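You operate a simulated robot arm through the tools that you are given. There is no shell and no other tool.

Carry out the task below with a simulated robot arm. There is one attempt and no reset: what you move stays moved.

JOB
Couple the hose to the supply pipe and fill the watering can from it.
Fine: fill through the hose spout; couple it with the valve off; fill to the can's line, valve off again, hose spout back; spill no more than 10 ml. Set down upright: hose spout.

Only the result counts: the job must be done as asked and must still hold three seconds after the hand-in. Knocking over, shifting, dropping, spilling or breaking anything else fails it.

ROBOT AND FRAMES
A 7-joint arm with a two-finger parallel gripper, fixed in place. Base frame: the origin is on the floor under the middle of its stand, x ahead of it, y to its left, z up. Lengths are in mm, angles in rad, forces in N, time in s.
With the tool pointing down near the work surface it reaches from about 520 to 960 mm from the base axis. Its first joint turns from -2.897 to 2.897 rad. Payload 3.91 kg.
The tool frame sits at the grasp point between the pads (the TCP): z along the fingers, y along the line on which they close. The tips reach 30 mm beyond it. The gripper opens to 110 mm. The fingers are 20 mm wide and 10 mm thick; the gripper's body (48 by 112 mm) begins 55 mm behind the TCP.
Orientation is that of the tool frame in the base frame, as a unit quaternion [x, y, z, w]. With the fingers straight down and closing along the base's y, the tool's x points along the base's -x, its y along +y and its z along -z.

CONTROLS
- The arm moves only by the tool step_arm. Its argument "series" is a list of rows, each a list of 7 numbers: the shift along the base's x, y, z in units of 300 mm (1.0 is 300 mm), then the turn, a rotation vector about the base's x, y, z in units of 120 degrees (1.0 is 120 degrees), then the opening in per cent of the stroke, from 0 (shut) to 100 (fully open). In form: [[dx, dy, dz, rx, ry, rz, hand], ...]. A call has 1 to 20 rows; each row is the pose to reach, as a shift and turn from the pose commanded when the call began. A call with a number of a shift or a turn outside -1 to 1 is refused whole. Rows are played at 5 a second. More than 50 mm and 0.15 rad between two rows, or a gripper value outside its range, and nothing of the call is played. A pose out of reach is approached as far as the arm can. The call stops where the force on the tool passes 40 N (or 10 N more than at its start, if that is more) or the arm is blocked; 0.2 s more then pass. The fingers move at their own pace (about 72 mm/s each) and stop on an object; they squeeze with about 26 N. The grip force told is the motor's: it shows also when the fingers shut on nothing. Time passes only in rows, and 0.2 s behind the last, so rows that repeat a pose let the fingers close. The reply holds the time, the measured pose of the TCP, the force on the tool along the base axes, the opening and the grip force, in the units named above and with some noise, with the torque about the TCP (base axes, N m) and any sound that the robot's microphone picked up.
- Cameras (640 x 400 px; columns grow to the right, rows downward): "scene" is fixed at [220.9, -649.5, 1568.9]; the picture's right is [0.64, -0.77, 0.00], its down [-0.56, -0.46, -0.69] and it looks along [0.53, 0.44, -0.73] (base axes); focal length 349 px, centre (320, 200). "wrist" rides on the gripper at [72, 17, -103] in the tool frame; the picture's right is [-0.23, 0.97, 0.00], its down [-0.76, -0.18, -0.62] and it looks along [-0.61, -0.14, 0.78] (tool axes); focal length 222 px, centre (320, 200).
- get_image(camera): a new picture of that camera. The clock stands still meanwhile.
- raise_lower(by): slides the trunk up (or, below 0, down) by that many mm; the arm rides with it, the base frame stays. It gives what a move gives, with no picture.
- locate(camera, pixels): there is no depth. For up to 12 entries [column, row, z] of the newest picture of that camera ("zoom" is the newest enlarged one), the place [x, y] in the base frame at which the ray of that pixel passes the height z, good to about 3 mm. The clock stands still meanwhile.
- enlarge(camera, box): a new picture of the part [left, top, right, bottom] of that camera's present view, enlarged. The clock stands still meanwhile.
- sign_off(): hands the job in; it is judged then, once.

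Unless the task says otherwise, let go and move clear before handing in.

The tools are called after "Emit:" by a JSON object that holds its "method" and its "body". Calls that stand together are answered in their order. step_arm: Moves the arm, as the interface text tells. Its arguments: {"type":"object","properties":{"series":{"type":"array","items":{"type":"array","items":{"type":"number"}}}},"required":["series"]} The other tools are called the same way: raise_lower (by) moves the trunk up or down; get_image (camera) takes a picture; locate (camera, pixels) gives the place at which the rays of pixels pass given heights; enlarge (camera, box) takes an enlarged picture of a part of a camera's view; sign_off () hands the job in.

At the start:

```text
time_s: 0.0
tcp_pos: [519.6, -35.2, 1214.3]
ee_rot: [0.0, 1.0, 0.0, 0.0]
wrist_force: [-0.2, -0.6, 0.1]
ft_torque: [0.0, -0.02, -0.03]
width: 109.9
gripper_force: 0.1
trunk travel left (down, up): [-625.0, 57.0]
```

scene: 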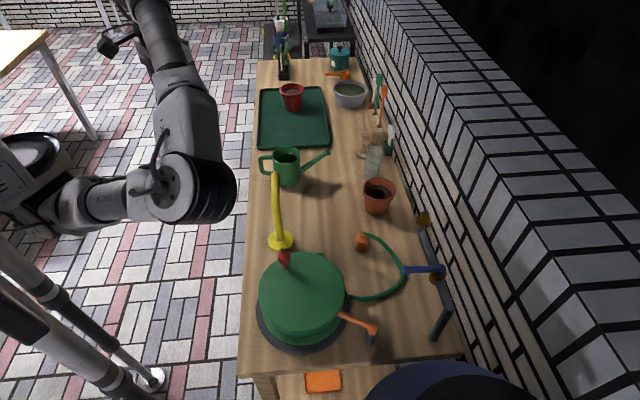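
wrist: 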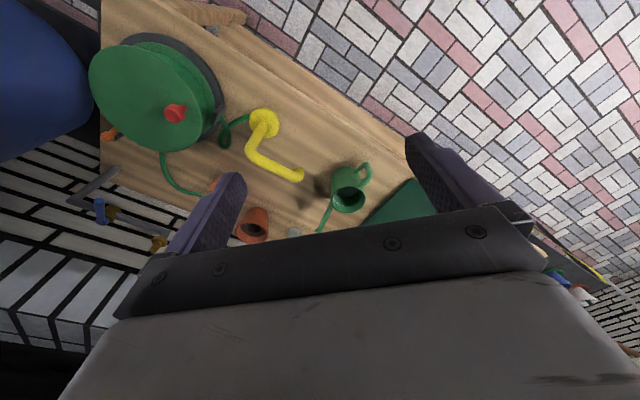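

The scene shows a green hose reel around pixel (300,295), a yellow spout at (278,210), a green can at (287,165), and a pipe with blue and brass fittings at (435,270). I'll enlarge these parts before moving.

Emit:
{"method": "enlarge", "body": {"camera": "scene", "box": [230, 210, 480, 366]}}

Emit:
{"method": "enlarge", "body": {"camera": "scene", "box": [340, 190, 480, 278]}}

Emit:
{"method": "enlarge", "body": {"camera": "scene", "box": [230, 130, 400, 256]}}

Emit:
{"method": "enlarge", "body": {"camera": "wrist", "box": [60, 20, 380, 260]}}

```text
2.56 times, centred on (355, 288) of scene
```

zoom: 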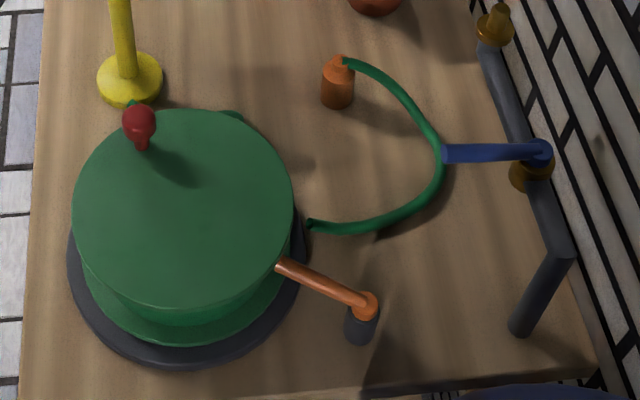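

```text
4.55 times, centred on (410, 234) of scene
```

zoom: 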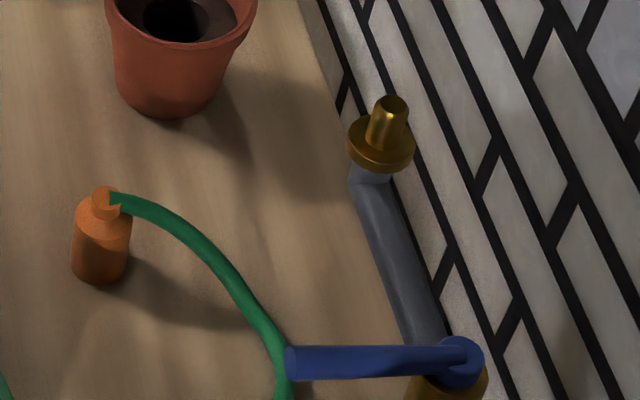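

```text
3.17 times, centred on (315, 193) of scene
```

zoom: 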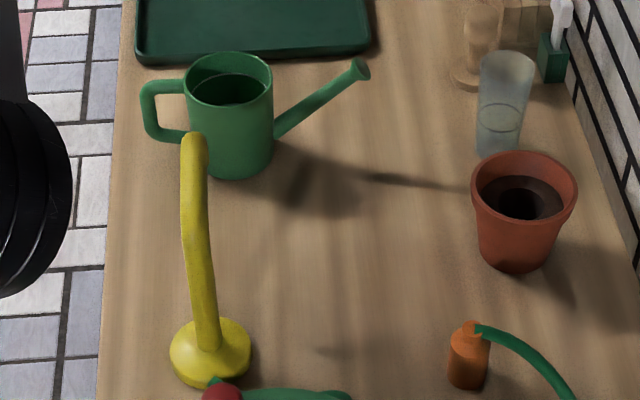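

```text
1.67 times, centred on (220, 140) of wrist
```

zoom: 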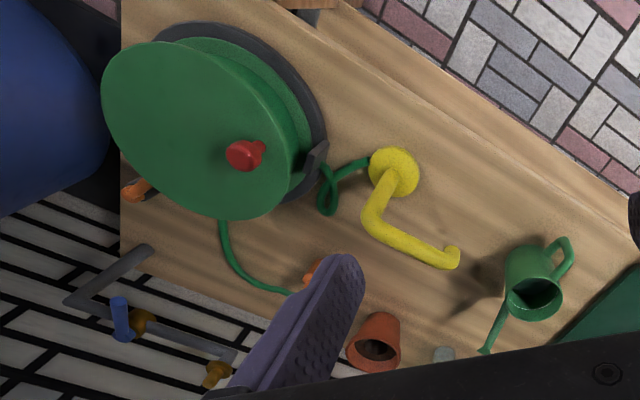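

I can see the coupler at (362,242), the pipe nipple at (422,218), the valve lever at (425,270) and the spout base at (281,241). I'll find the table height by comparing the rays from the two cameras.

Emit:
{"method": "locate", "body": {"camera": "scene", "pixels": [[281, 243, 600], [281, 243, 800], [281, 243, 1000], [287, 184, 600], [287, 184, 800], [287, 184, 1000], [376, 212, 600], [376, 212, 800], [376, 212, 1000], [422, 214, 800], [422, 214, 1000], [362, 250, 800]]}}

Emit:
{"method": "get_image", "body": {"camera": "wrist"}}

Emit:
{"method": "locate", "body": {"camera": "wrist", "pixels": [[263, 121, 600], [263, 121, 800], [263, 121, 1000], [348, 212, 600], [348, 212, 800], [348, 212, 1000], [252, 240, 600], [252, 240, 800], [252, 240, 1000], [298, 174, 800], [298, 174, 1000], [158, 244, 800]]}}

```text
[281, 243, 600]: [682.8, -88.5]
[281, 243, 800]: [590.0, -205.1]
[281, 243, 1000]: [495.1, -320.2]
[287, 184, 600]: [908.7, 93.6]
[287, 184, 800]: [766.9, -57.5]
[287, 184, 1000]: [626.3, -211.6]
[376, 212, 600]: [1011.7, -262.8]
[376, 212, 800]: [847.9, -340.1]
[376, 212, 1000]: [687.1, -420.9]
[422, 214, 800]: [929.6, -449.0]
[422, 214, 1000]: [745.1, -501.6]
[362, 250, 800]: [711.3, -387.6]
```

```text
taken
```

wrist: 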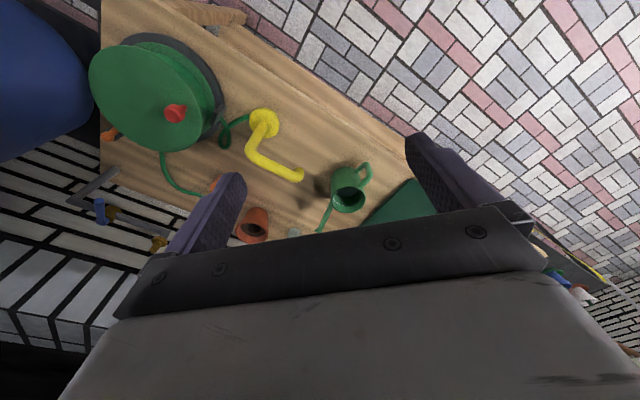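

```text
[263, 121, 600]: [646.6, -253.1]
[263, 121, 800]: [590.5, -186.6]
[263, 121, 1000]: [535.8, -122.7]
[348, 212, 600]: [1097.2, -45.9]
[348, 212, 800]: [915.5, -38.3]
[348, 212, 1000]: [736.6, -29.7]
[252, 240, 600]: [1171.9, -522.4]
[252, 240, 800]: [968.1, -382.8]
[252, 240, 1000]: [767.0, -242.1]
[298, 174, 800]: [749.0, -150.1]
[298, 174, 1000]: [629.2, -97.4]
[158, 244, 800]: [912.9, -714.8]
```

The spout base triangulates to about (598,-193,780) and the nipple top to about (770,-492,965). Next I'll enlarge the valve, the coupler, the reel's orange rod and the can.

Emit:
{"method": "enlarge", "body": {"camera": "scene", "box": [390, 200, 470, 250]}}

Emit:
{"method": "enlarge", "body": {"camera": "scene", "box": [380, 245, 460, 295]}}

Emit:
{"method": "enlarge", "body": {"camera": "scene", "box": [330, 215, 410, 265]}}

Emit:
{"method": "enlarge", "body": {"camera": "scene", "box": [320, 290, 400, 340]}}

Emit:
{"method": "enlarge", "body": {"camera": "scene", "box": [250, 135, 340, 191]}}

Emit:
{"method": "enlarge", "body": {"camera": "scene", "box": [250, 200, 340, 256]}}

```text
8.00 times, centred on (430, 225) of scene
```

zoom: 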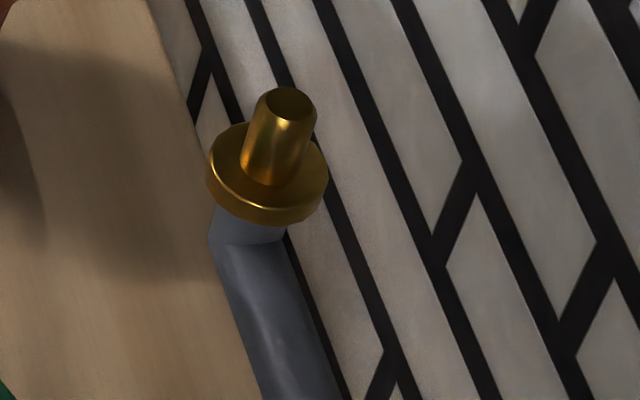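

```text
8.00 times, centred on (420, 270) of scene
```

zoom: 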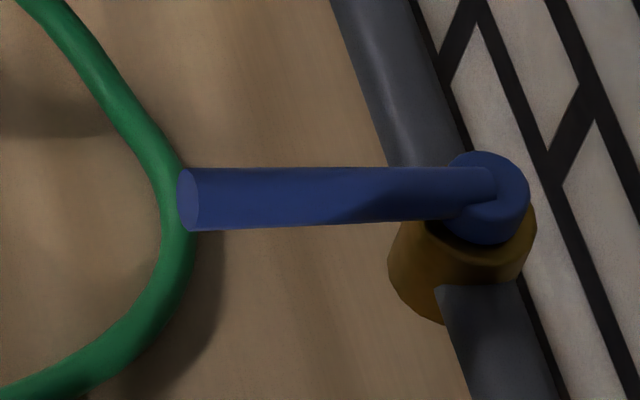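

```text
8.00 times, centred on (370, 240) of scene
```

zoom: 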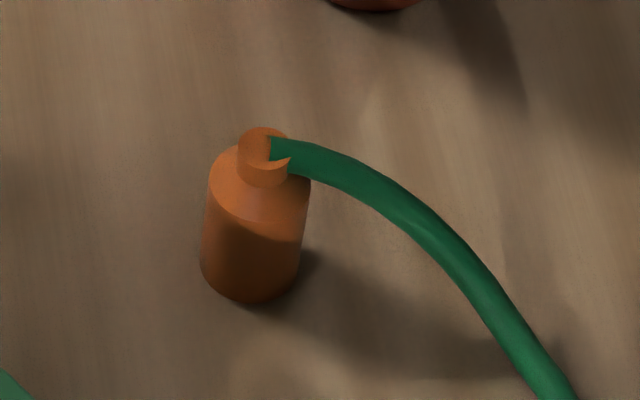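

```text
8.00 times, centred on (360, 315) of scene
```

zoom: 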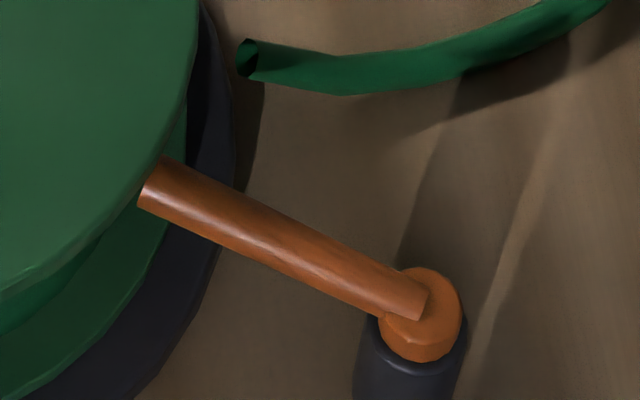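

```text
7.11 times, centred on (295, 163) of scene
```

zoom: 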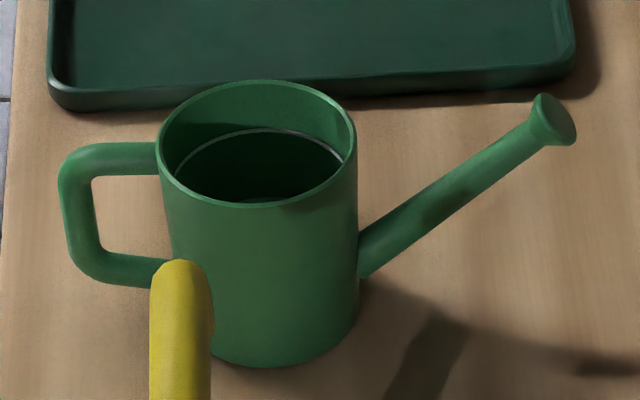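

```text
7.11 times, centred on (295, 228) of scene
```

zoom: 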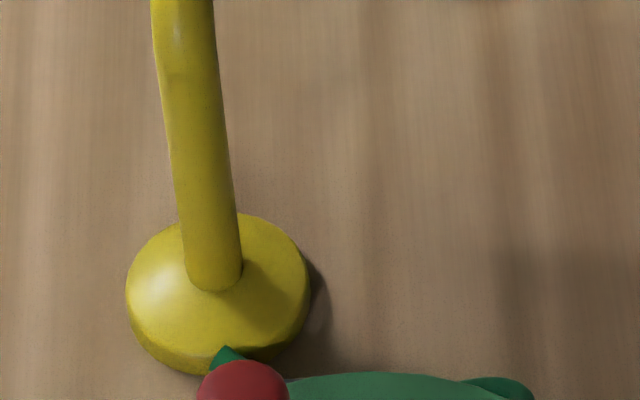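

The lever is perpendicular to the pipe, so the valve looks off. An orange brake arm sits beside the reel, and the can has a pale ring inside near its top. I'll move the wrist camera toward the pipe for a closer look.

Emit:
{"method": "step_arm", "body": {"series": [[0.02, -0.15, -0.03, 0, 0, 0, 100], [0.04, -0.3, -0.06, 0, 0, 0, 100], [0.06, -0.45, -0.1, 0, 0, 0, 100], [0.08, -0.6, -0.14, 0, 0, 0, 100], [0.1, -0.74, -0.18, 0, 0, 0, 100], [0.12, -0.88, -0.21, 0, 0, 0, 100]]}}

Emit:
{"method": "get_image", "body": {"camera": "wrist"}}

Emit:
{"method": "get_image", "body": {"camera": "scene"}}

```text
time_s: 1.4
tcp_pos: [555.8, -299.6, 1151.4]
ee_rot: [-0.001, 1.0, 0.0, 0.0]
wrist_force: [-0.8, -0.7, -0.3]
ft_torque: [0.0, 0.0, 0.01]
width: 109.8
gripper_force: 0.1
trunk travel left (down, up): [-625.0, 57.0]
```

```text
taken
```

wrist: 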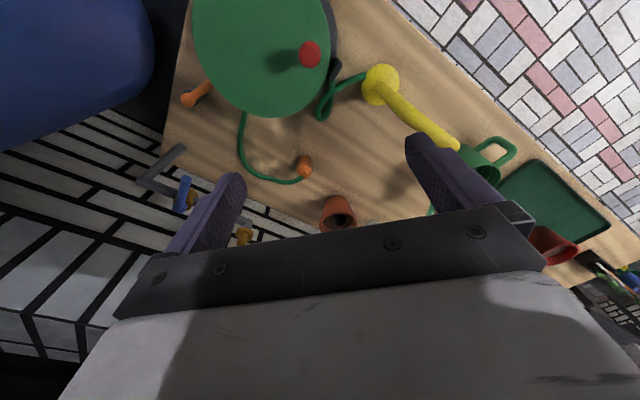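

```text
taken
```

scene: 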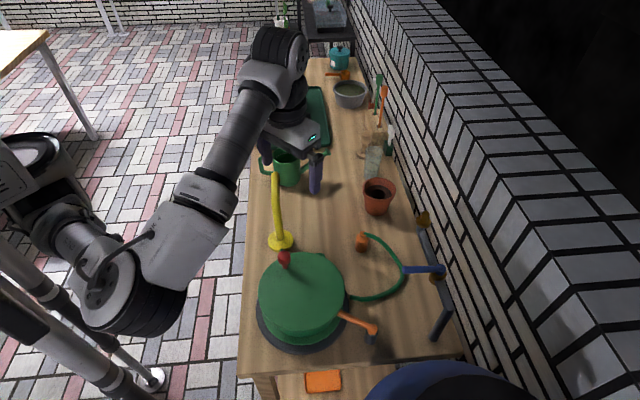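

The path is clear and the nipple sits at about (243,237) in the wrist view. I'll move further toward the pipe to see the valve and coupler.

Emit:
{"method": "step_arm", "body": {"series": [[0.0, -0.16, -0.02, 0, 0, 0, 100], [0.0, -0.32, -0.04, 0, 0, 0, 100], [0.0, -0.48, -0.06, 0, 0, 0, 100], [0.0, -0.64, -0.08, 0, 0, 0, 100]]}}

Emit:
{"method": "get_image", "body": {"camera": "wrist"}}

Emit:
{"method": "enlarge", "body": {"camera": "wrist", "box": [200, 80, 440, 230]}}

```text
time_s: 2.4
tcp_pos: [558.0, -348.2, 1127.2]
ee_rot: [0.002, 1.0, 0.0, 0.001]
wrist_force: [-0.8, 1.1, 0.4]
ft_torque: [0.01, 0.01, -0.02]
width: 109.9
gripper_force: 0.1
out of reach, approached as far as the arm can: row 2, 3, 4
trunk travel left (down, up): [-625.0, 57.0]
```

```text
taken
```

wrist: 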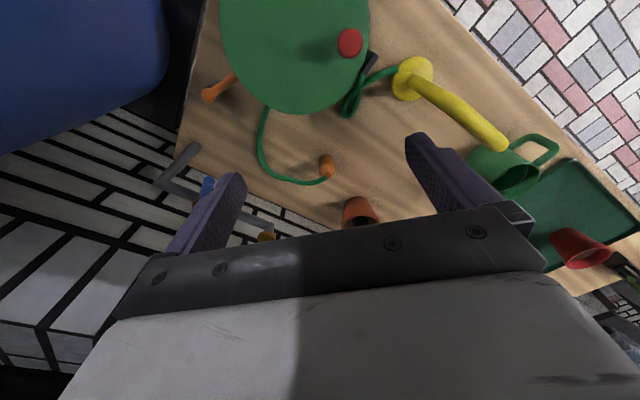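

```text
2.67 times, centred on (320, 155) of wrist
```

zoom: 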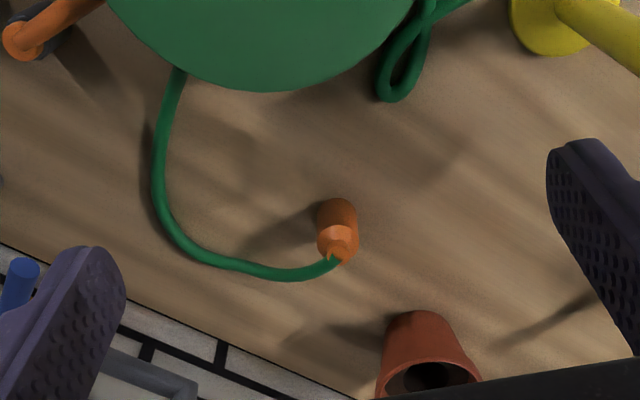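

The arm reached its limit at y=-348 at this height, so reach up here is short. I'll try lower down, where reach should be longer.

Emit:
{"method": "step_arm", "body": {"series": [[0.0, 0.0, -0.15, 0, 0, 0, 100], [0.0, 0.0, -0.3, 0, 0, 0, 100], [0.0, 0.0, -0.4, 0, 0, 0, 100]]}}

```text
time_s: 3.2
tcp_pos: [557.8, -351.3, 1008.9]
ee_rot: [0.0, 1.0, -0.001, 0.0]
wrist_force: [0.7, -0.5, -0.2]
ft_torque: [-0.02, 0.01, -0.02]
width: 109.9
gripper_force: 0.1
trunk travel left (down, up): [-625.0, 57.0]
```

Emit:
{"method": "step_arm", "body": {"series": [[0.0, -0.15, 0.0, 0, 0, 0, 100], [0.0, -0.3, 0.0, 0, 0, 0, 100], [0.0, -0.4, 0.0, 0, 0, 0, 100]]}}

Emit:
{"method": "get_image", "body": {"camera": "wrist"}}

Emit:
{"method": "get_image", "body": {"camera": "scene"}}

```text
time_s: 4.0
tcp_pos: [558.6, -350.4, 1007.5]
ee_rot: [0.0, 1.0, 0.0, 0.0]
wrist_force: [0.0, 0.3, -0.4]
ft_torque: [0.05, 0.01, 0.04]
width: 110.0
gripper_force: 0.0
out of reach, approached as far as the arm can: row 1, 2, 3
trunk travel left (down, up): [-625.0, 57.0]
```

```text
taken
```

wrist: 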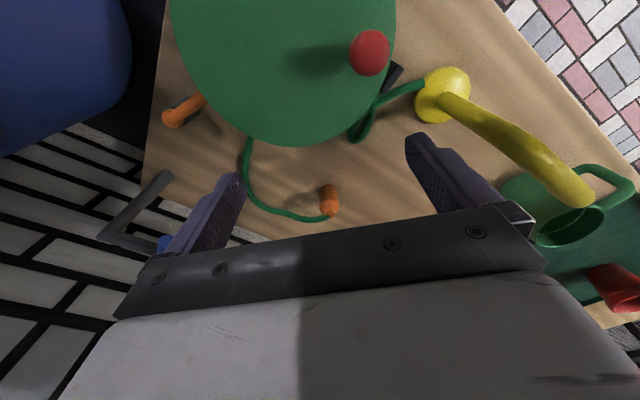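

```text
taken
```

scene: 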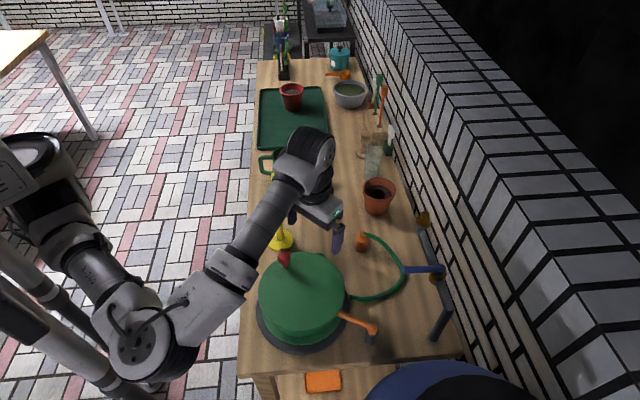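

The elbow is well folded, so the limit is probably a joint from holding yaw fixed. I'll turn the tool about z to follow the arm's azimuth, then try extending again.

Emit:
{"method": "step_arm", "body": {"series": [[0.0, 0.0, 0.0, 0, 0, -0.07, 100], [0.0, 0.0, 0.0, 0, 0, -0.14, 100], [0.0, 0.0, 0.0, 0, 0, -0.21, 100], [0.0, 0.0, 0.0, 0, 0, -0.28, 100], [0.0, -0.15, 0.0, 0, 0, -0.28, 100]]}}

```text
time_s: 5.2
tcp_pos: [555.1, -394.8, 1013.8]
ee_rot: [0.289, 0.957, 0.0, 0.0]
wrist_force: [-1.0, 0.8, -0.1]
ft_torque: [0.01, 0.0, -0.05]
width: 110.3
gripper_force: 0.1
trunk travel left (down, up): [-625.0, 57.0]
```

Turning the tool worked: the TCP is now at y=-395. I'll keep extending toward the pipe with a little more turn.

Emit:
{"method": "step_arm", "body": {"series": [[0.0, -0.12, 0.0, 0, 0, -0.05, 100], [0.0, -0.24, 0.0, 0, 0, -0.1, 100], [0.0, -0.36, 0.0, 0, 0, -0.1, 100]]}}

Emit:
{"method": "get_image", "body": {"camera": "wrist"}}

Emit:
{"method": "get_image", "body": {"camera": "scene"}}

```text
time_s: 6.0
tcp_pos: [556.2, -505.5, 1015.9]
ee_rot: [0.388, 0.922, 0.0, 0.0]
wrist_force: [1.3, 0.4, -1.5]
ft_torque: [0.04, 0.03, 0.06]
width: 109.7
gripper_force: 0.0
trunk travel left (down, up): [-625.0, 57.0]
```

```text
taken
```

wrist: 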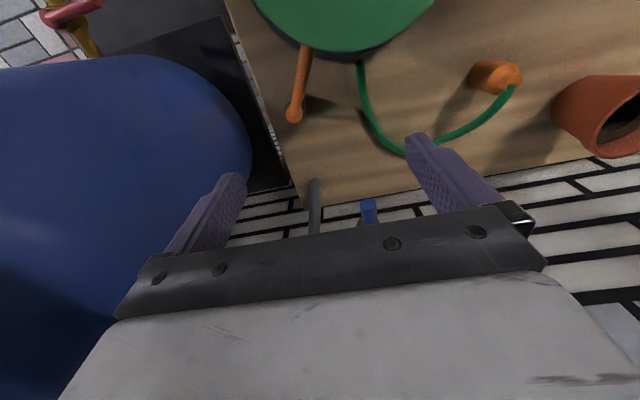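

```text
taken
```

scene: 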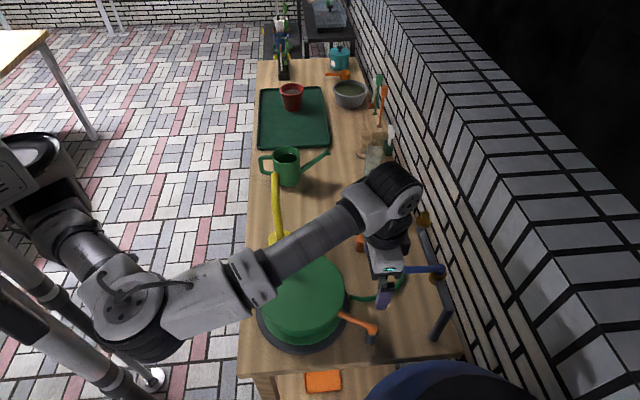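

I'm now at azimuth about -45° and the scene camera still sees the can. The wrist view shows the coupler at (495,75), the lever end at (368,212) and the riser at (315,205). I'll enlarge these.

Emit:
{"method": "enlarge", "body": {"camera": "wrist", "box": [440, 30, 600, 130]}}

Emit:
{"method": "locate", "body": {"camera": "wrist", "pixels": [[513, 76, 800], [513, 76, 850], [475, 75, 770], [368, 202, 900], [368, 202, 1000]]}}

Emit:
{"method": "locate", "body": {"camera": "scene", "pixels": [[362, 234, 800], [362, 234, 850], [362, 249, 770], [404, 270, 900], [404, 270, 1000], [441, 268, 900], [441, 268, 1000]]}}

```text
4.00 times, centred on (520, 80) of wrist
```

zoom: 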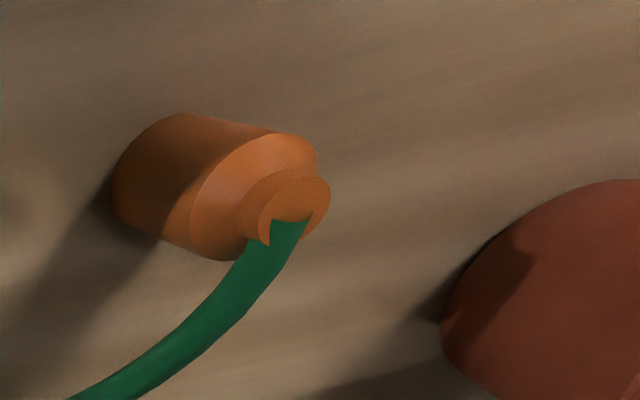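

```text
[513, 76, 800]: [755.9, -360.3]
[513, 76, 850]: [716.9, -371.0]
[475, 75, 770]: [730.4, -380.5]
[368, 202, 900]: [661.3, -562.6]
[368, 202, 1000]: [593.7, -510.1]
```

```text
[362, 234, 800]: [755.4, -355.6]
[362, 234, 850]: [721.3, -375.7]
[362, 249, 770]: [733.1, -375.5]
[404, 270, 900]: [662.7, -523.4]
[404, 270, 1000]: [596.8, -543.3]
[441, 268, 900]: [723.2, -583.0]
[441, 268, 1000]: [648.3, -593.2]
```

Emit:
{"method": "locate", "body": {"camera": "wrist", "pixels": [[513, 80, 810], [513, 80, 840], [500, 78, 810], [500, 78, 790], [477, 79, 770], [477, 79, 780], [368, 212, 920], [368, 212, 960], [315, 180, 900], [315, 180, 960], [295, 116, 800], [295, 116, 850]]}}

Emit:
{"method": "enlarge", "body": {"camera": "scene", "box": [330, 215, 410, 265]}}

Emit:
{"method": "locate", "body": {"camera": "scene", "pixels": [[363, 232.5, 810], [363, 232.5, 840], [361.5, 249, 770], [361.5, 249, 780], [403.5, 270, 920], [403.5, 270, 960], [370, 326, 800], [370, 326, 850], [436, 339, 770], [436, 339, 800]]}}

```text
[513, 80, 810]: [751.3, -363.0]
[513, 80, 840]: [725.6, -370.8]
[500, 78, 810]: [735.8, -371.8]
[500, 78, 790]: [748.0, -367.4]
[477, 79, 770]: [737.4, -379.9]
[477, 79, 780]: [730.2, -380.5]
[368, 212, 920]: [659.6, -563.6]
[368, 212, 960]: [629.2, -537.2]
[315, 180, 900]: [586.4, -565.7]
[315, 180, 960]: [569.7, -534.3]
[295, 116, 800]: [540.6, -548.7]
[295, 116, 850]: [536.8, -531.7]
```

```text
8.00 times, centred on (370, 240) of scene
```

zoom: 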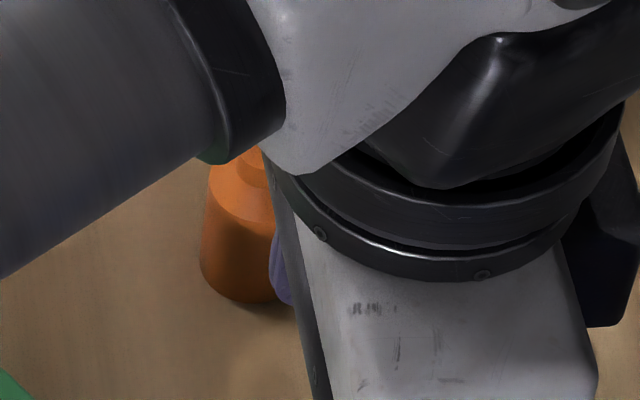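

```text
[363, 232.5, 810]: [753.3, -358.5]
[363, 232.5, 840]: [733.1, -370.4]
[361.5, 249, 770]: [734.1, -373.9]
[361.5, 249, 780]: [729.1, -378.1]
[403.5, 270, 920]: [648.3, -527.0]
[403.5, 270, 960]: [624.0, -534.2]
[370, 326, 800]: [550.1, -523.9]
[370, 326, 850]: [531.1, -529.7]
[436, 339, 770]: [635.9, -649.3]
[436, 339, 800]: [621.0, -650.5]
```

The lever tip triangulates to about (625,-535,960), its pivot to about (674,-589), and the pipe runs along azimuth 45°. The coupler is near (737,-368) with its neck top around z=825. I'll bring the wrist camera over the coupler for a closer view.

Emit:
{"method": "step_arm", "body": {"series": [[0.076, 0.115, 0.0, 0, 0, 0, 100], [0.152, 0.23, 0.0, 0, 0, 0, 100], [0.228, 0.345, 0.0, 0, 0, 0, 100], [0.305, 0.46, 0.0, 0, 0, 0, 100], [0.381, 0.575, 0.0, 0, 0, 0, 100], [0.457, 0.69, 0.0, 0, 0, 0, 100], [0.457, 0.69, -0.14, 0, 0, 0, 100], [0.457, 0.69, -0.28, 0, 0, 0, 100], [0.457, 0.69, -0.4, 0, 0, 0, 100]]}}

Emit:
{"method": "get_image", "body": {"camera": "wrist"}}

Emit:
{"method": "get_image", "body": {"camera": "scene"}}

```text
time_s: 8.0
tcp_pos: [694.7, -295.9, 891.5]
ee_rot: [0.388, 0.922, 0.0, 0.0]
wrist_force: [1.0, 0.0, -0.3]
ft_torque: [0.0, -0.05, -0.01]
width: 110.0
gripper_force: 0.1
trunk travel left (down, up): [-625.0, 57.0]
```

```text
taken
```

wrist: 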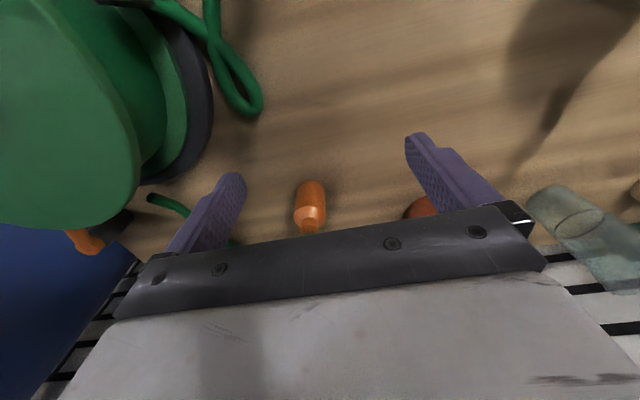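

```text
taken
```

scene: 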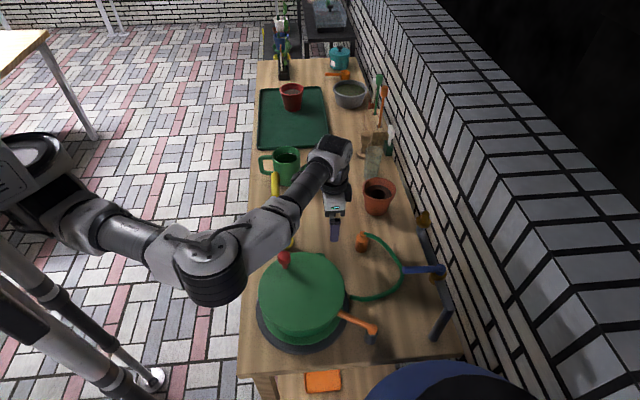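

The coupler is between the fingers in the wrist view at about (311,205), with a clean background. I'll enlarge it and take rays at several heights to fix its axis.

Emit:
{"method": "enlarge", "body": {"camera": "wrist", "box": [260, 165, 360, 240]}}

Emit:
{"method": "enlarge", "body": {"camera": "scene", "box": [330, 215, 410, 265]}}

```text
5.33 times, centred on (310, 202) of wrist
```

zoom: 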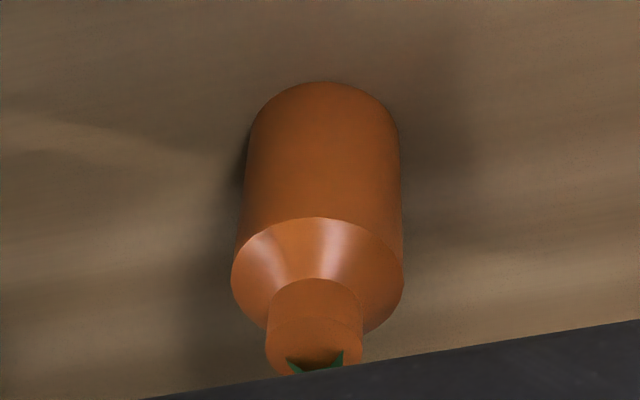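

```text
8.00 times, centred on (370, 240) of scene
```

zoom: 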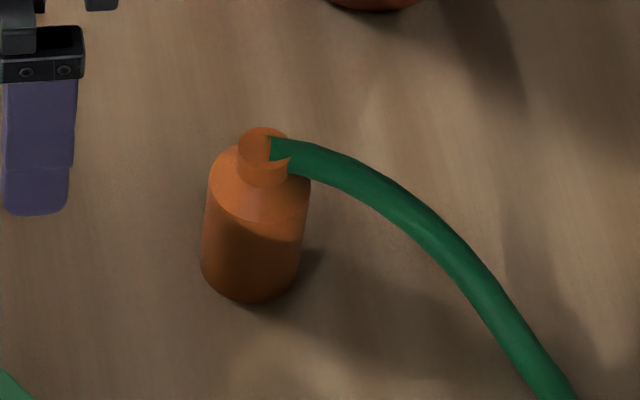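

Emit:
{"method": "locate", "body": {"camera": "zoom", "pixels": [[251, 265, 760], [251, 265, 770], [251, 265, 780], [260, 182, 800], [260, 182, 810], [260, 182, 820], [263, 142, 810], [263, 142, 820], [263, 142, 830], [263, 142, 840]]}}

Emit:
{"method": "locate", "body": {"camera": "wrist", "pixels": [[310.75, 190.9, 760], [310.75, 190.9, 770], [310.75, 190.9, 780], [309.6, 217, 800], [309.6, 217, 810], [309.6, 217, 820], [309.1, 229.3, 810], [309.1, 229.3, 820], [309.1, 229.3, 830], [309.1, 229.3, 840]]}}

```text
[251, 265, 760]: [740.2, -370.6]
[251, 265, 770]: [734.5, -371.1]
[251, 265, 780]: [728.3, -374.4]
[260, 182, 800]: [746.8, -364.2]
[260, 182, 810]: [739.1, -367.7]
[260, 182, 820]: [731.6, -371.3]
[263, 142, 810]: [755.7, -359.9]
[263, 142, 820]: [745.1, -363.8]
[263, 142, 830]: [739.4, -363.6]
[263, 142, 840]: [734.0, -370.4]
```

```text
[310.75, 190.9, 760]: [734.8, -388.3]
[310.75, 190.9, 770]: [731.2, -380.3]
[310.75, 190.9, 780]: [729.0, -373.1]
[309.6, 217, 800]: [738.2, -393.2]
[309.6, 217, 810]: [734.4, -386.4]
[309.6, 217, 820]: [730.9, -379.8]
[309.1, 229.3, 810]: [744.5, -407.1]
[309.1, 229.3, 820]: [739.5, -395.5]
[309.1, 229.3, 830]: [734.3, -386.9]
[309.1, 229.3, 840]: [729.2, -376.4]
```

The two cameras agree on the coupler axis at about (729,-374), base z=779, shoulder z=828 and neck top z=845. Next I'll rise and look at the nipple from close by.

Emit:
{"method": "step_arm", "body": {"series": [[0.0, 0.0, 0.15, 0, 0, 0, 100], [0.0, 0.0, 0.3, 0, 0, 0, 100], [0.0, 0.0, 0.44, 0, 0, 0, 100], [0.035, -0.12, 0.44, 0, 0, 0, 100], [0.07, -0.24, 0.44, 0, 0, 0, 100], [0.105, -0.36, 0.44, 0, 0, 0, 100], [0.135, -0.48, 0.44, 0, 0, 0, 100]]}}

Emit:
{"method": "get_image", "body": {"camera": "wrist"}}

Emit:
{"method": "get_image", "body": {"camera": "scene"}}

```text
time_s: 9.6
tcp_pos: [728.4, -440.1, 1027.8]
ee_rot: [0.386, 0.923, 0.0, 0.0]
wrist_force: [0.0, -0.6, 0.4]
ft_torque: [-0.02, 0.01, -0.03]
width: 109.7
gripper_force: 0.1
trunk travel left (down, up): [-625.0, 57.0]
```

```text
taken
```

wrist: 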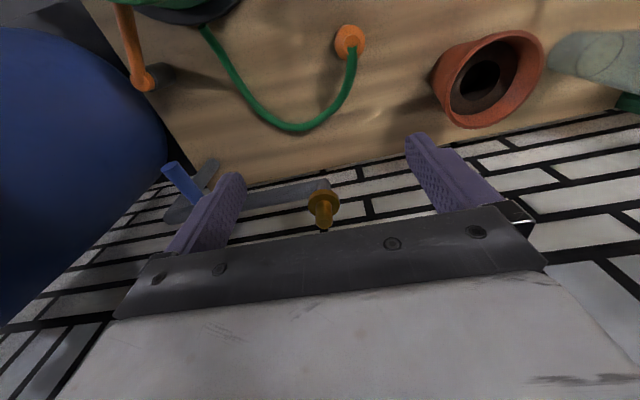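

```text
taken
```

scene: 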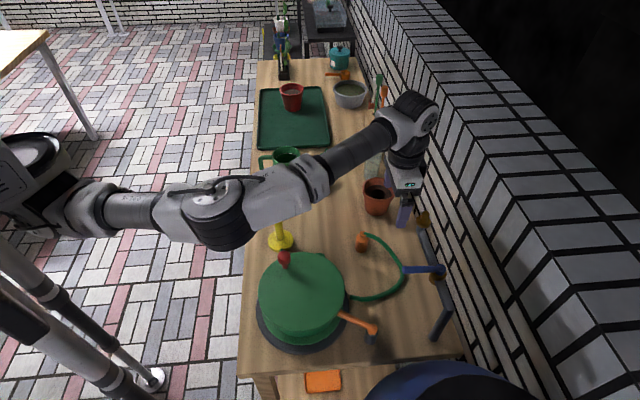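

The nipple is visible at (322,210) in the wrist view. I'll enlarge both cameras on it and locate its top and flange.

Emit:
{"method": "enlarge", "body": {"camera": "wrist", "box": [280, 165, 370, 235]}}

Emit:
{"method": "enlarge", "body": {"camera": "scene", "box": [390, 200, 470, 250]}}

```text
5.71 times, centred on (325, 200) of wrist
```

zoom: 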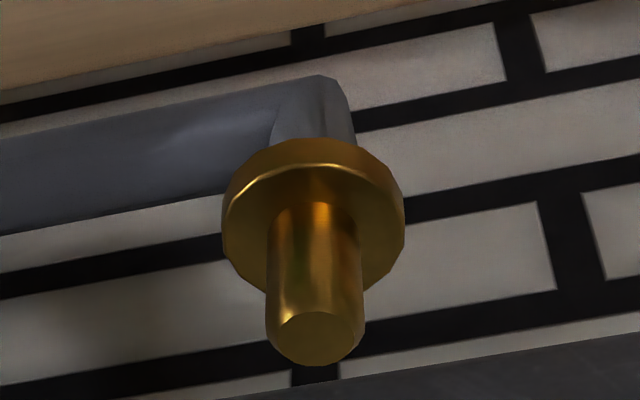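

```text
8.00 times, centred on (430, 225) of scene
```

zoom: 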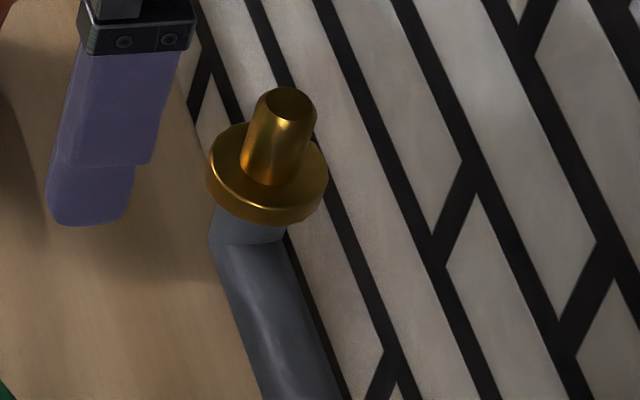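

Emit:
{"method": "locate", "body": {"camera": "zoom", "pixels": [[291, 103, 940], [291, 103, 950], [291, 103, 960], [291, 103, 970], [291, 103, 980], [267, 163, 920], [267, 163, 930], [267, 163, 940], [267, 163, 950]]}}

Emit:
{"method": "locate", "body": {"camera": "wrist", "pixels": [[324.6, 223.6, 940], [324.6, 223.6, 950], [324.6, 223.6, 960], [324.6, 223.6, 970], [324.6, 223.6, 980], [324, 202.6, 920], [324, 202.6, 930], [324, 202.6, 940], [324, 202.6, 950]]}}

```text
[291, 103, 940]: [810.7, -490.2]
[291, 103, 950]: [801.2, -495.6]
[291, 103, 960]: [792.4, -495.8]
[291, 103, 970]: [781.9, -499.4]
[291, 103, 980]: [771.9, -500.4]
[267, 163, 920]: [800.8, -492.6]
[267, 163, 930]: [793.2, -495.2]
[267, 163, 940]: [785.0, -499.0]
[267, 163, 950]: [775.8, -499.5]
```

```text
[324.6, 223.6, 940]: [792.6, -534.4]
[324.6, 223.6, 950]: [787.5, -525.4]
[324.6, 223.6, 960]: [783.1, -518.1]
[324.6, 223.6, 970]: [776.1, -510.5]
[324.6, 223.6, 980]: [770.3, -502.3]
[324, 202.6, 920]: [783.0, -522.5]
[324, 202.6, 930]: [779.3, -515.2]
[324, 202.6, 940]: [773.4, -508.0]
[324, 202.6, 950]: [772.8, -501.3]
```

The nipple axis is about (772,-500), with its flange top at z≈952 and tip at z≈982. It is about 16 mm across, and the flange about 34 mm. I'll return above the coupler, narrow the fingers and check alignment before descending.

Emit:
{"method": "step_arm", "body": {"series": [[0.0, 0.11, 0.0, 0, 0, 0, 70], [0.002, 0.22, 0.0, 0, 0, 0, 70], [0.002, 0.22, -0.13, 0, 0, 0, 65], [0.002, 0.22, -0.26, 0, 0, 0, 65], [0.002, 0.22, -0.36, 0, 0, 0, 65]]}}

Emit:
{"method": "enlarge", "body": {"camera": "scene", "box": [320, 200, 420, 263]}}

Emit:
{"method": "get_image", "body": {"camera": "wrist"}}

```text
time_s: 10.8
tcp_pos: [731.1, -372.4, 917.8]
ee_rot: [0.388, 0.922, -0.001, 0.001]
wrist_force: [-0.8, -0.4, 0.1]
ft_torque: [0.01, 0.01, -0.01]
width: 71.5
gripper_force: 0.1
trunk travel left (down, up): [-625.0, 57.0]
```

```text
6.35 times, centred on (370, 232) of scene
```

zoom: 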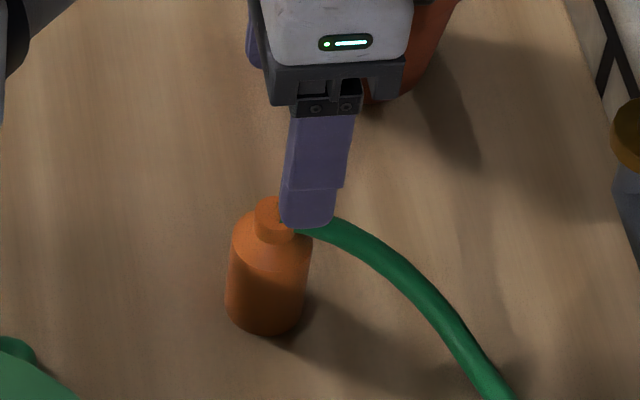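

```text
taken
```

wrist: 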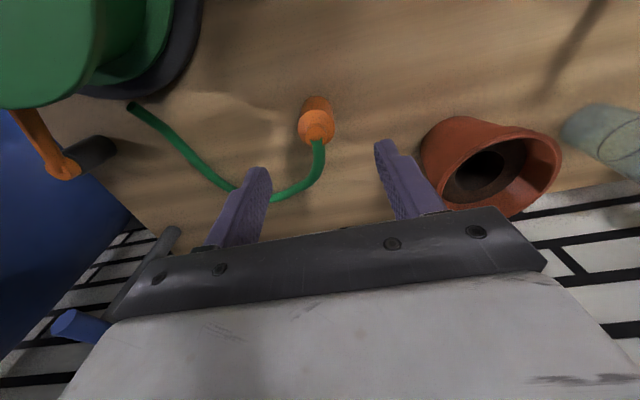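

In the wrist view the coupler at (317,120) sits on the fingers' midline. I'll enlarge it to confirm fore-aft alignment before going down.

Emit:
{"method": "enlarge", "body": {"camera": "wrist", "box": [270, 80, 370, 155]}}

Emit:
{"method": "locate", "body": {"camera": "wrist", "pixels": [[316, 132, 828], [316, 132, 828], [320, 131, 828], [317, 113, 779], [320, 113, 779]]}}

```text
5.33 times, centred on (320, 118) of wrist
```

zoom: 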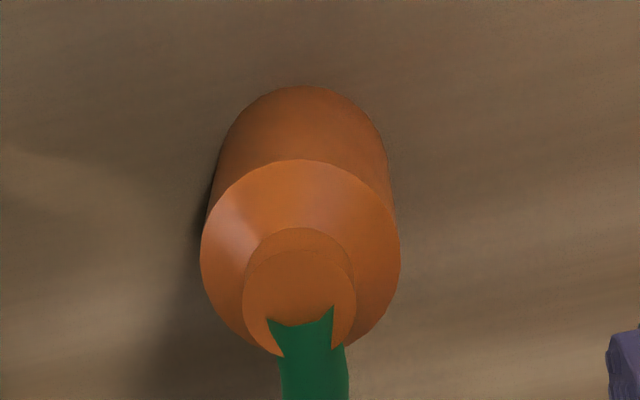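

```text
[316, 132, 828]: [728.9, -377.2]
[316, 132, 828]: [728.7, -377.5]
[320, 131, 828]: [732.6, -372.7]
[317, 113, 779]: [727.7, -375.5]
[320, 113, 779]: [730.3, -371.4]
```

The coupler is about 3 mm off the tool axis, so I'll shift by (-3,-2) mm while descending to z=818. Then I'll close the fingers on it.

Emit:
{"method": "step_arm", "body": {"series": [[-0.01, -0.006, -0.13, 0, 0, 0, 65], [-0.01, -0.006, -0.25, 0, 0, 0, 65], [-0.01, -0.006, -0.333, 0, 0, 0, 65]]}}

Emit:
{"method": "enlarge", "body": {"camera": "scene", "box": [320, 205, 420, 268]}}

Emit:
{"method": "get_image", "body": {"camera": "wrist"}}

```text
time_s: 11.6
tcp_pos: [726.8, -373.5, 821.9]
ee_rot: [0.387, 0.922, 0.0, 0.001]
wrist_force: [-0.5, 0.7, -0.1]
ft_torque: [0.02, 0.0, -0.01]
width: 71.3
gripper_force: 0.0
trunk travel left (down, up): [-625.0, 57.0]
```

```text
6.35 times, centred on (370, 236) of scene
```

zoom: 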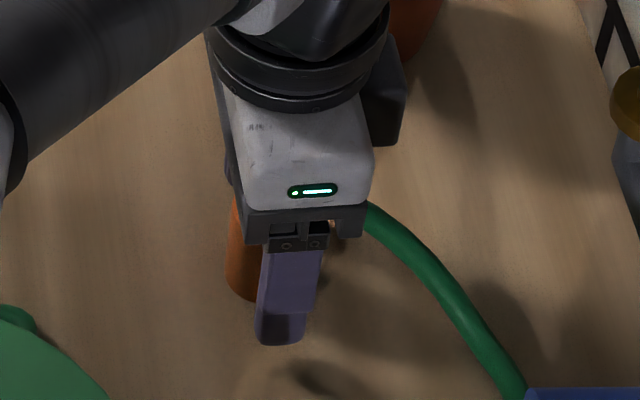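

```text
taken
```

wrist: 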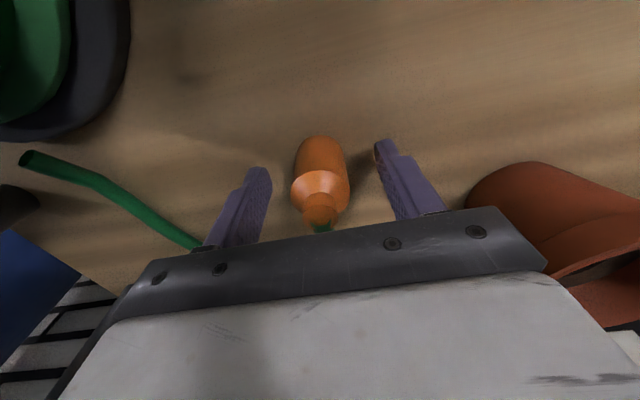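

The coupler is centred between the fingers at (320,190), with its shoulder level with the TCP. I'll lower 4 mm, close on it and lift slightly.

Emit:
{"method": "step_arm", "body": {"series": [[0, 0, -0.013, 0, 0, 0, 65], [0, 0, -0.013, 0, 0, 0, 0], [0, 0, -0.013, 0, 0, 0, 0], [0, 0, -0.013, 0, 0, 0, 0]]}}

Emit:
{"method": "get_image", "body": {"camera": "wrist"}}

```text
time_s: 12.6
tcp_pos: [728.3, -372.4, 817.2]
ee_rot: [0.388, 0.922, 0.0, 0.0]
wrist_force: [1.0, -0.3, 0.2]
ft_torque: [0.01, 0.03, -0.01]
width: 33.6
gripper_force: 25.9
trunk travel left (down, up): [-625.0, 57.0]
```

```text
taken
```

wrist: 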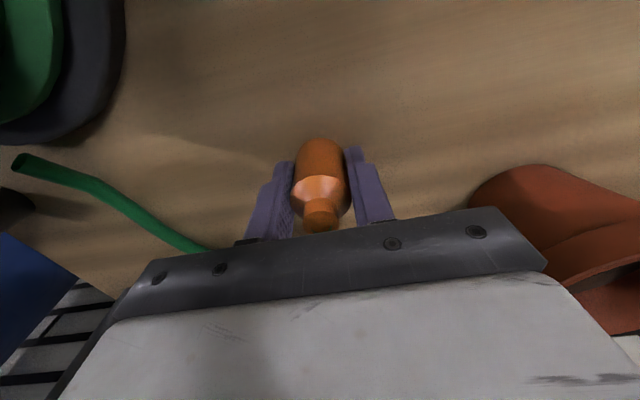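

The coupler is gripped at a width of 33.6 mm. I'll lift it straight up to about z=1047 while watching the force.

Emit:
{"method": "step_arm", "body": {"series": [[0, 0, 0.06, 0, 0, 0, 0], [0, 0, 0.18, 0, 0, 0, 0], [0, 0, 0.32, 0, 0, 0, 0], [0, 0, 0.46, 0, 0, 0, 0], [0, 0, 0.6, 0, 0, 0, 0], [0, 0, 0.74, 0, 0, 0, 0], [0, 0, 0.77, 0, 0, 0, 0]]}}

Emit:
{"method": "get_image", "body": {"camera": "scene"}}

Emit:
{"method": "get_image", "body": {"camera": "wrist"}}

```text
time_s: 14.2
tcp_pos: [725.7, -378.5, 1046.9]
ee_rot: [0.387, 0.922, 0.0, 0.0]
wrist_force: [0.2, 0.1, -1.1]
ft_torque: [-0.01, 0.05, -0.01]
width: 33.4
gripper_force: 25.9
trunk travel left (down, up): [-625.0, 57.0]
```

```text
taken
```

scene: 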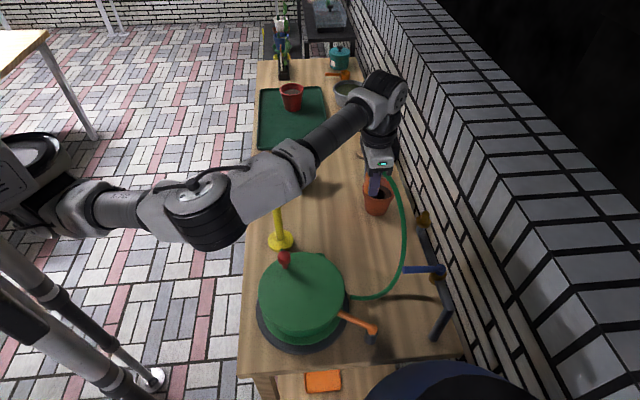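

```text
taken
```

wrist: 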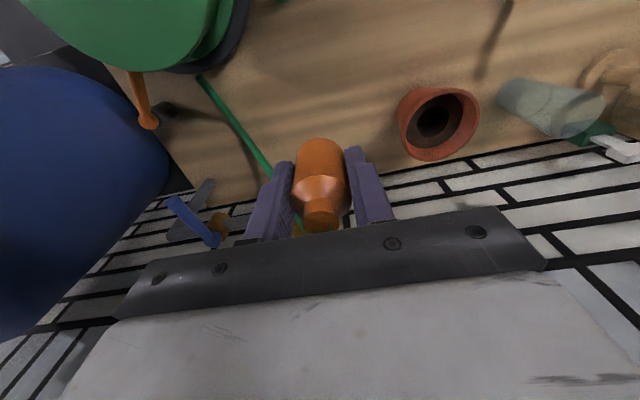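

The lift is clean and the hose follows. I'll move over the nipple with about 25 mm of clearance, then check alignment in the scene view.

Emit:
{"method": "step_arm", "body": {"series": [[0.05, -0.13, 0.01, 0, 0, 0, 0], [0.1, -0.27, 0.01, 0, 0, 0, 0], [0.15, -0.4, 0.01, 0, 0, 0, 0], [0.15, -0.4, 0.01, 0, 0, 0, 0], [0.15, -0.4, 0.01, 0, 0, 0, 0]]}}

Emit:
{"method": "enlarge", "body": {"camera": "scene", "box": [380, 180, 476, 240]}}

Emit:
{"method": "get_image", "body": {"camera": "wrist"}}

```text
time_s: 15.4
tcp_pos: [762.2, -479.7, 1048.2]
ee_rot: [0.388, 0.922, 0.001, 0.001]
wrist_force: [0.0, -1.3, -0.2]
ft_torque: [0.0, -0.04, 0.02]
width: 33.8
gripper_force: 26.4
out of reach, approached as far as the arm can: row 3, 4, 5
trunk travel left (down, up): [-625.0, 57.0]
```

```text
6.67 times, centred on (428, 210) of scene
```

zoom: 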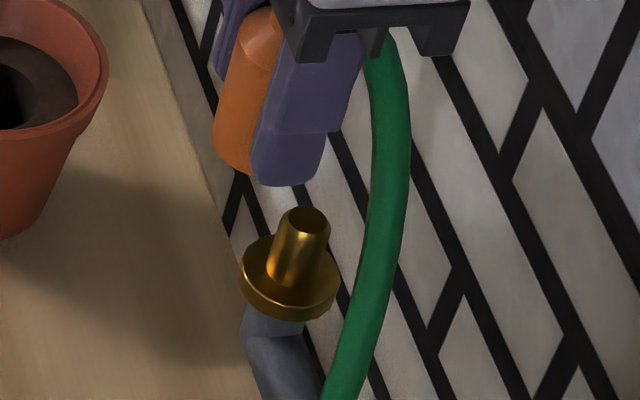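

```text
taken
```

wrist: 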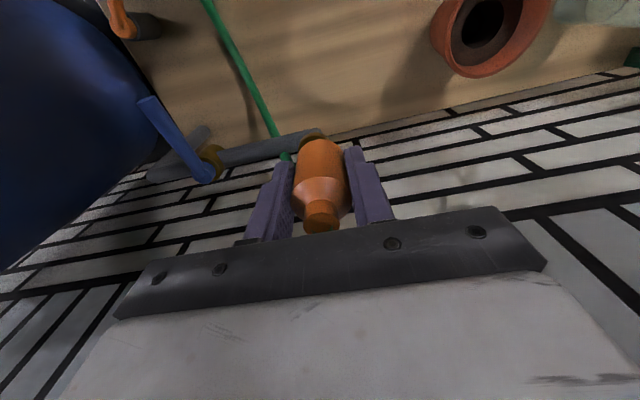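

The arm stops short at radius 900 at this height, still about 22 mm from the nipple axis. Reach is longer when the target is low relative to the trunk, so I'll raise the trunk 50 mm and then extend.

Emit:
{"method": "raise_lower", "body": {"by": 50}}

```text
time_s: 16.3
tcp_pos: [763.5, -478.5, 1098.0]
ee_rot: [0.388, 0.922, 0.0, 0.0]
wrist_force: [-0.3, -0.2, -0.6]
ft_torque: [0.01, 0.03, 0.02]
width: 33.6
gripper_force: 26.0
trunk travel left (down, up): [-675.0, 7.0]
```

Emit:
{"method": "step_arm", "body": {"series": [[0, 0, -0.1, 0, 0, 0, 0], [0, 0, -0.17, 0, 0, 0, 0], [0.015, -0.035, -0.18, 0, 0, 0, 0], [0.03, -0.07, -0.18, 0, 0, 0, 0], [0.03, -0.07, -0.18, 0, 0, 0, 0]]}}

Emit:
{"method": "enlarge", "body": {"camera": "scene", "box": [380, 180, 476, 240]}}

Emit:
{"method": "get_image", "body": {"camera": "wrist"}}

```text
time_s: 17.5
tcp_pos: [764.4, -489.3, 1042.7]
ee_rot: [0.387, 0.922, -0.001, 0.0]
wrist_force: [0.2, -0.1, -0.7]
ft_torque: [0.0, 0.0, 0.0]
width: 33.4
gripper_force: 26.7
out of reach, approached as far as the arm can: row 3, 4, 5
trunk travel left (down, up): [-675.0, 7.0]
```

```text
6.67 times, centred on (428, 210) of scene
```

zoom: 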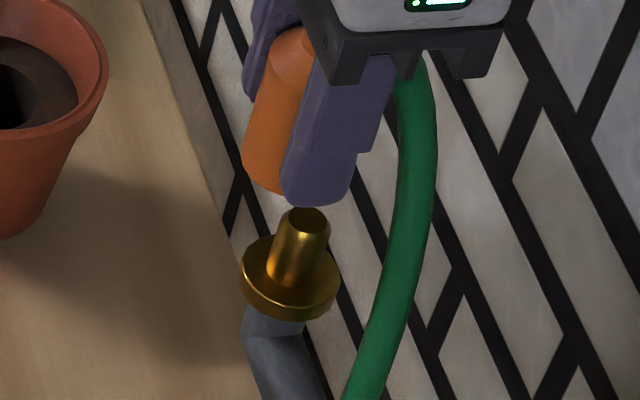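

```text
taken
```

wrist: 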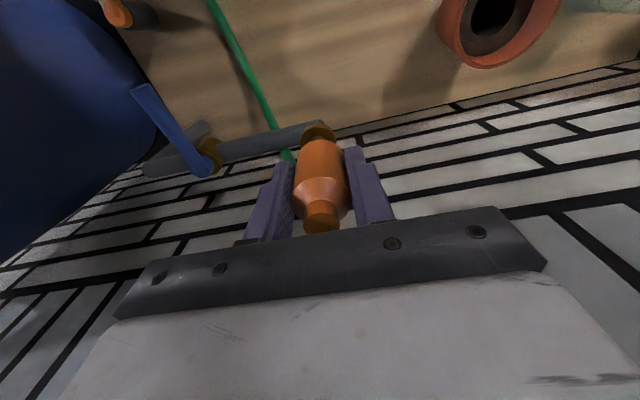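

Even with the trunk up I'm about 12 mm short of the nipple with the tool vertical. Tilting the tool outward would add reach, so I'll measure the clearance between the pipe and the wall.

Emit:
{"method": "locate", "body": {"camera": "wrist", "pixels": [[420, 122, 779], [500, 101, 779], [600, 75, 779], [318, 128, 952], [205, 178, 950], [150, 90, 965]]}}

Emit:
{"method": "locate", "body": {"camera": "scene", "pixels": [[410, 204, 779], [402, 183, 779], [441, 266, 965], [440, 275, 950], [436, 339, 779]]}}

Emit:
{"method": "get_image", "body": {"camera": "scene"}}

```text
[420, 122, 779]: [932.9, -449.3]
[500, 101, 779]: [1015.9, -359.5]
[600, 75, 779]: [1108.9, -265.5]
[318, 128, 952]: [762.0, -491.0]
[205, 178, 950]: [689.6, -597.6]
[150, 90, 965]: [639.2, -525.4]
```

```text
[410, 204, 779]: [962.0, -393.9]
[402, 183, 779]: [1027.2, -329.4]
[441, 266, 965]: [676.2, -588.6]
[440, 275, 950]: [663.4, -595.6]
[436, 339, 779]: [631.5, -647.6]
```

```text
taken
```

scene: 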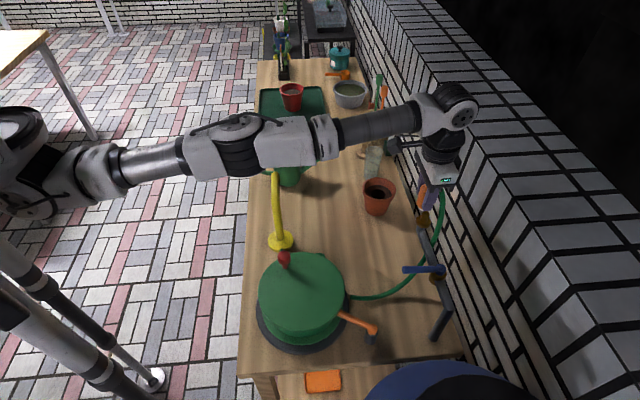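

The wall face is at n≈965 and the nipple axis at n≈899, so there is about 60 mm of clearance for a tilted tool. I'll take the coupler back over its original spot so I can set it down and re-grip with an outward tilt.

Emit:
{"method": "step_arm", "body": {"series": [[-0.03, 0.1, 0.0, 0, 0, 0, 0], [-0.06, 0.2, 0.0, 0, 0, 0, 0], [-0.09, 0.3, 0.0, 0, 0, 0, 0], [-0.12, 0.387, 0.0, 0, 0, 0, 0], [-0.12, 0.387, -0.15, 0, 0, 0, 0], [-0.12, 0.387, -0.3, 0, 0, 0, 0], [-0.12, 0.387, -0.45, 0, 0, 0, 0], [-0.12, 0.387, -0.6, 0, 0, 0, 0], [-0.12, 0.387, -0.68, 0, 0, 0, 0], [-0.12, 0.387, -0.68, 0, 0, 0, 0]]}}

```text
time_s: 19.7
tcp_pos: [730.0, -372.4, 840.4]
ee_rot: [0.387, 0.922, 0.0, 0.0]
wrist_force: [0.4, -0.6, -1.1]
ft_torque: [0.03, -0.01, 0.0]
width: 33.7
gripper_force: 25.6
trunk travel left (down, up): [-675.0, 7.0]
```

Emit:
{"method": "step_arm", "body": {"series": [[0, 0, -0.04, 0, 0, 0, 0], [0, 0, -0.06, 0, 0, 0, 0], [0, 0, -0.072, 0, 0, 0, 0], [0, 0, -0.072, 0, 0, 0, 0]]}}

Emit:
{"method": "enlarge", "body": {"camera": "scene", "box": [320, 205, 420, 268]}}

```text
time_s: 20.7
tcp_pos: [729.5, -373.7, 817.2]
ee_rot: [0.387, 0.922, 0.0, 0.0]
wrist_force: [-0.3, 0.2, -0.8]
ft_torque: [-0.01, -0.01, -0.01]
width: 33.7
gripper_force: 25.7
trunk travel left (down, up): [-675.0, 7.0]
```

```text
6.35 times, centred on (370, 236) of scene
```

zoom: 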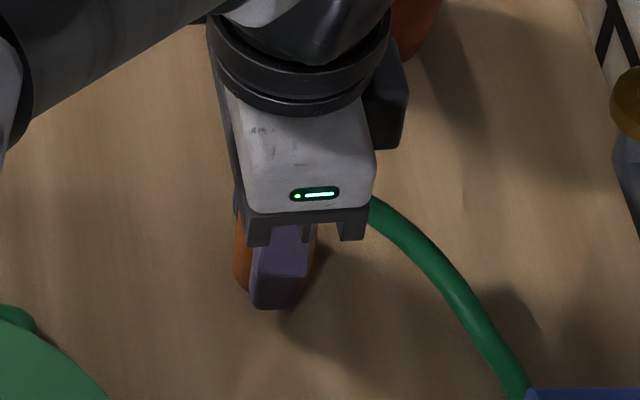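

The force is near zero, so the base is at or just above the table. I'll lower 1.5 mm, then open slowly.

Emit:
{"method": "step_arm", "body": {"series": [[0, 0, -0.004, 0, 0, 0, 0], [0, 0, -0.004, 0, 0, 0, 0]]}}

```text
time_s: 21.3
tcp_pos: [729.3, -372.1, 817.2]
ee_rot: [0.388, 0.922, 0.0, 0.001]
wrist_force: [-1.6, -1.2, 6.4]
ft_torque: [-0.05, 0.08, 0.01]
width: 33.7
gripper_force: 26.1
trunk travel left (down, up): [-675.0, 7.0]
```

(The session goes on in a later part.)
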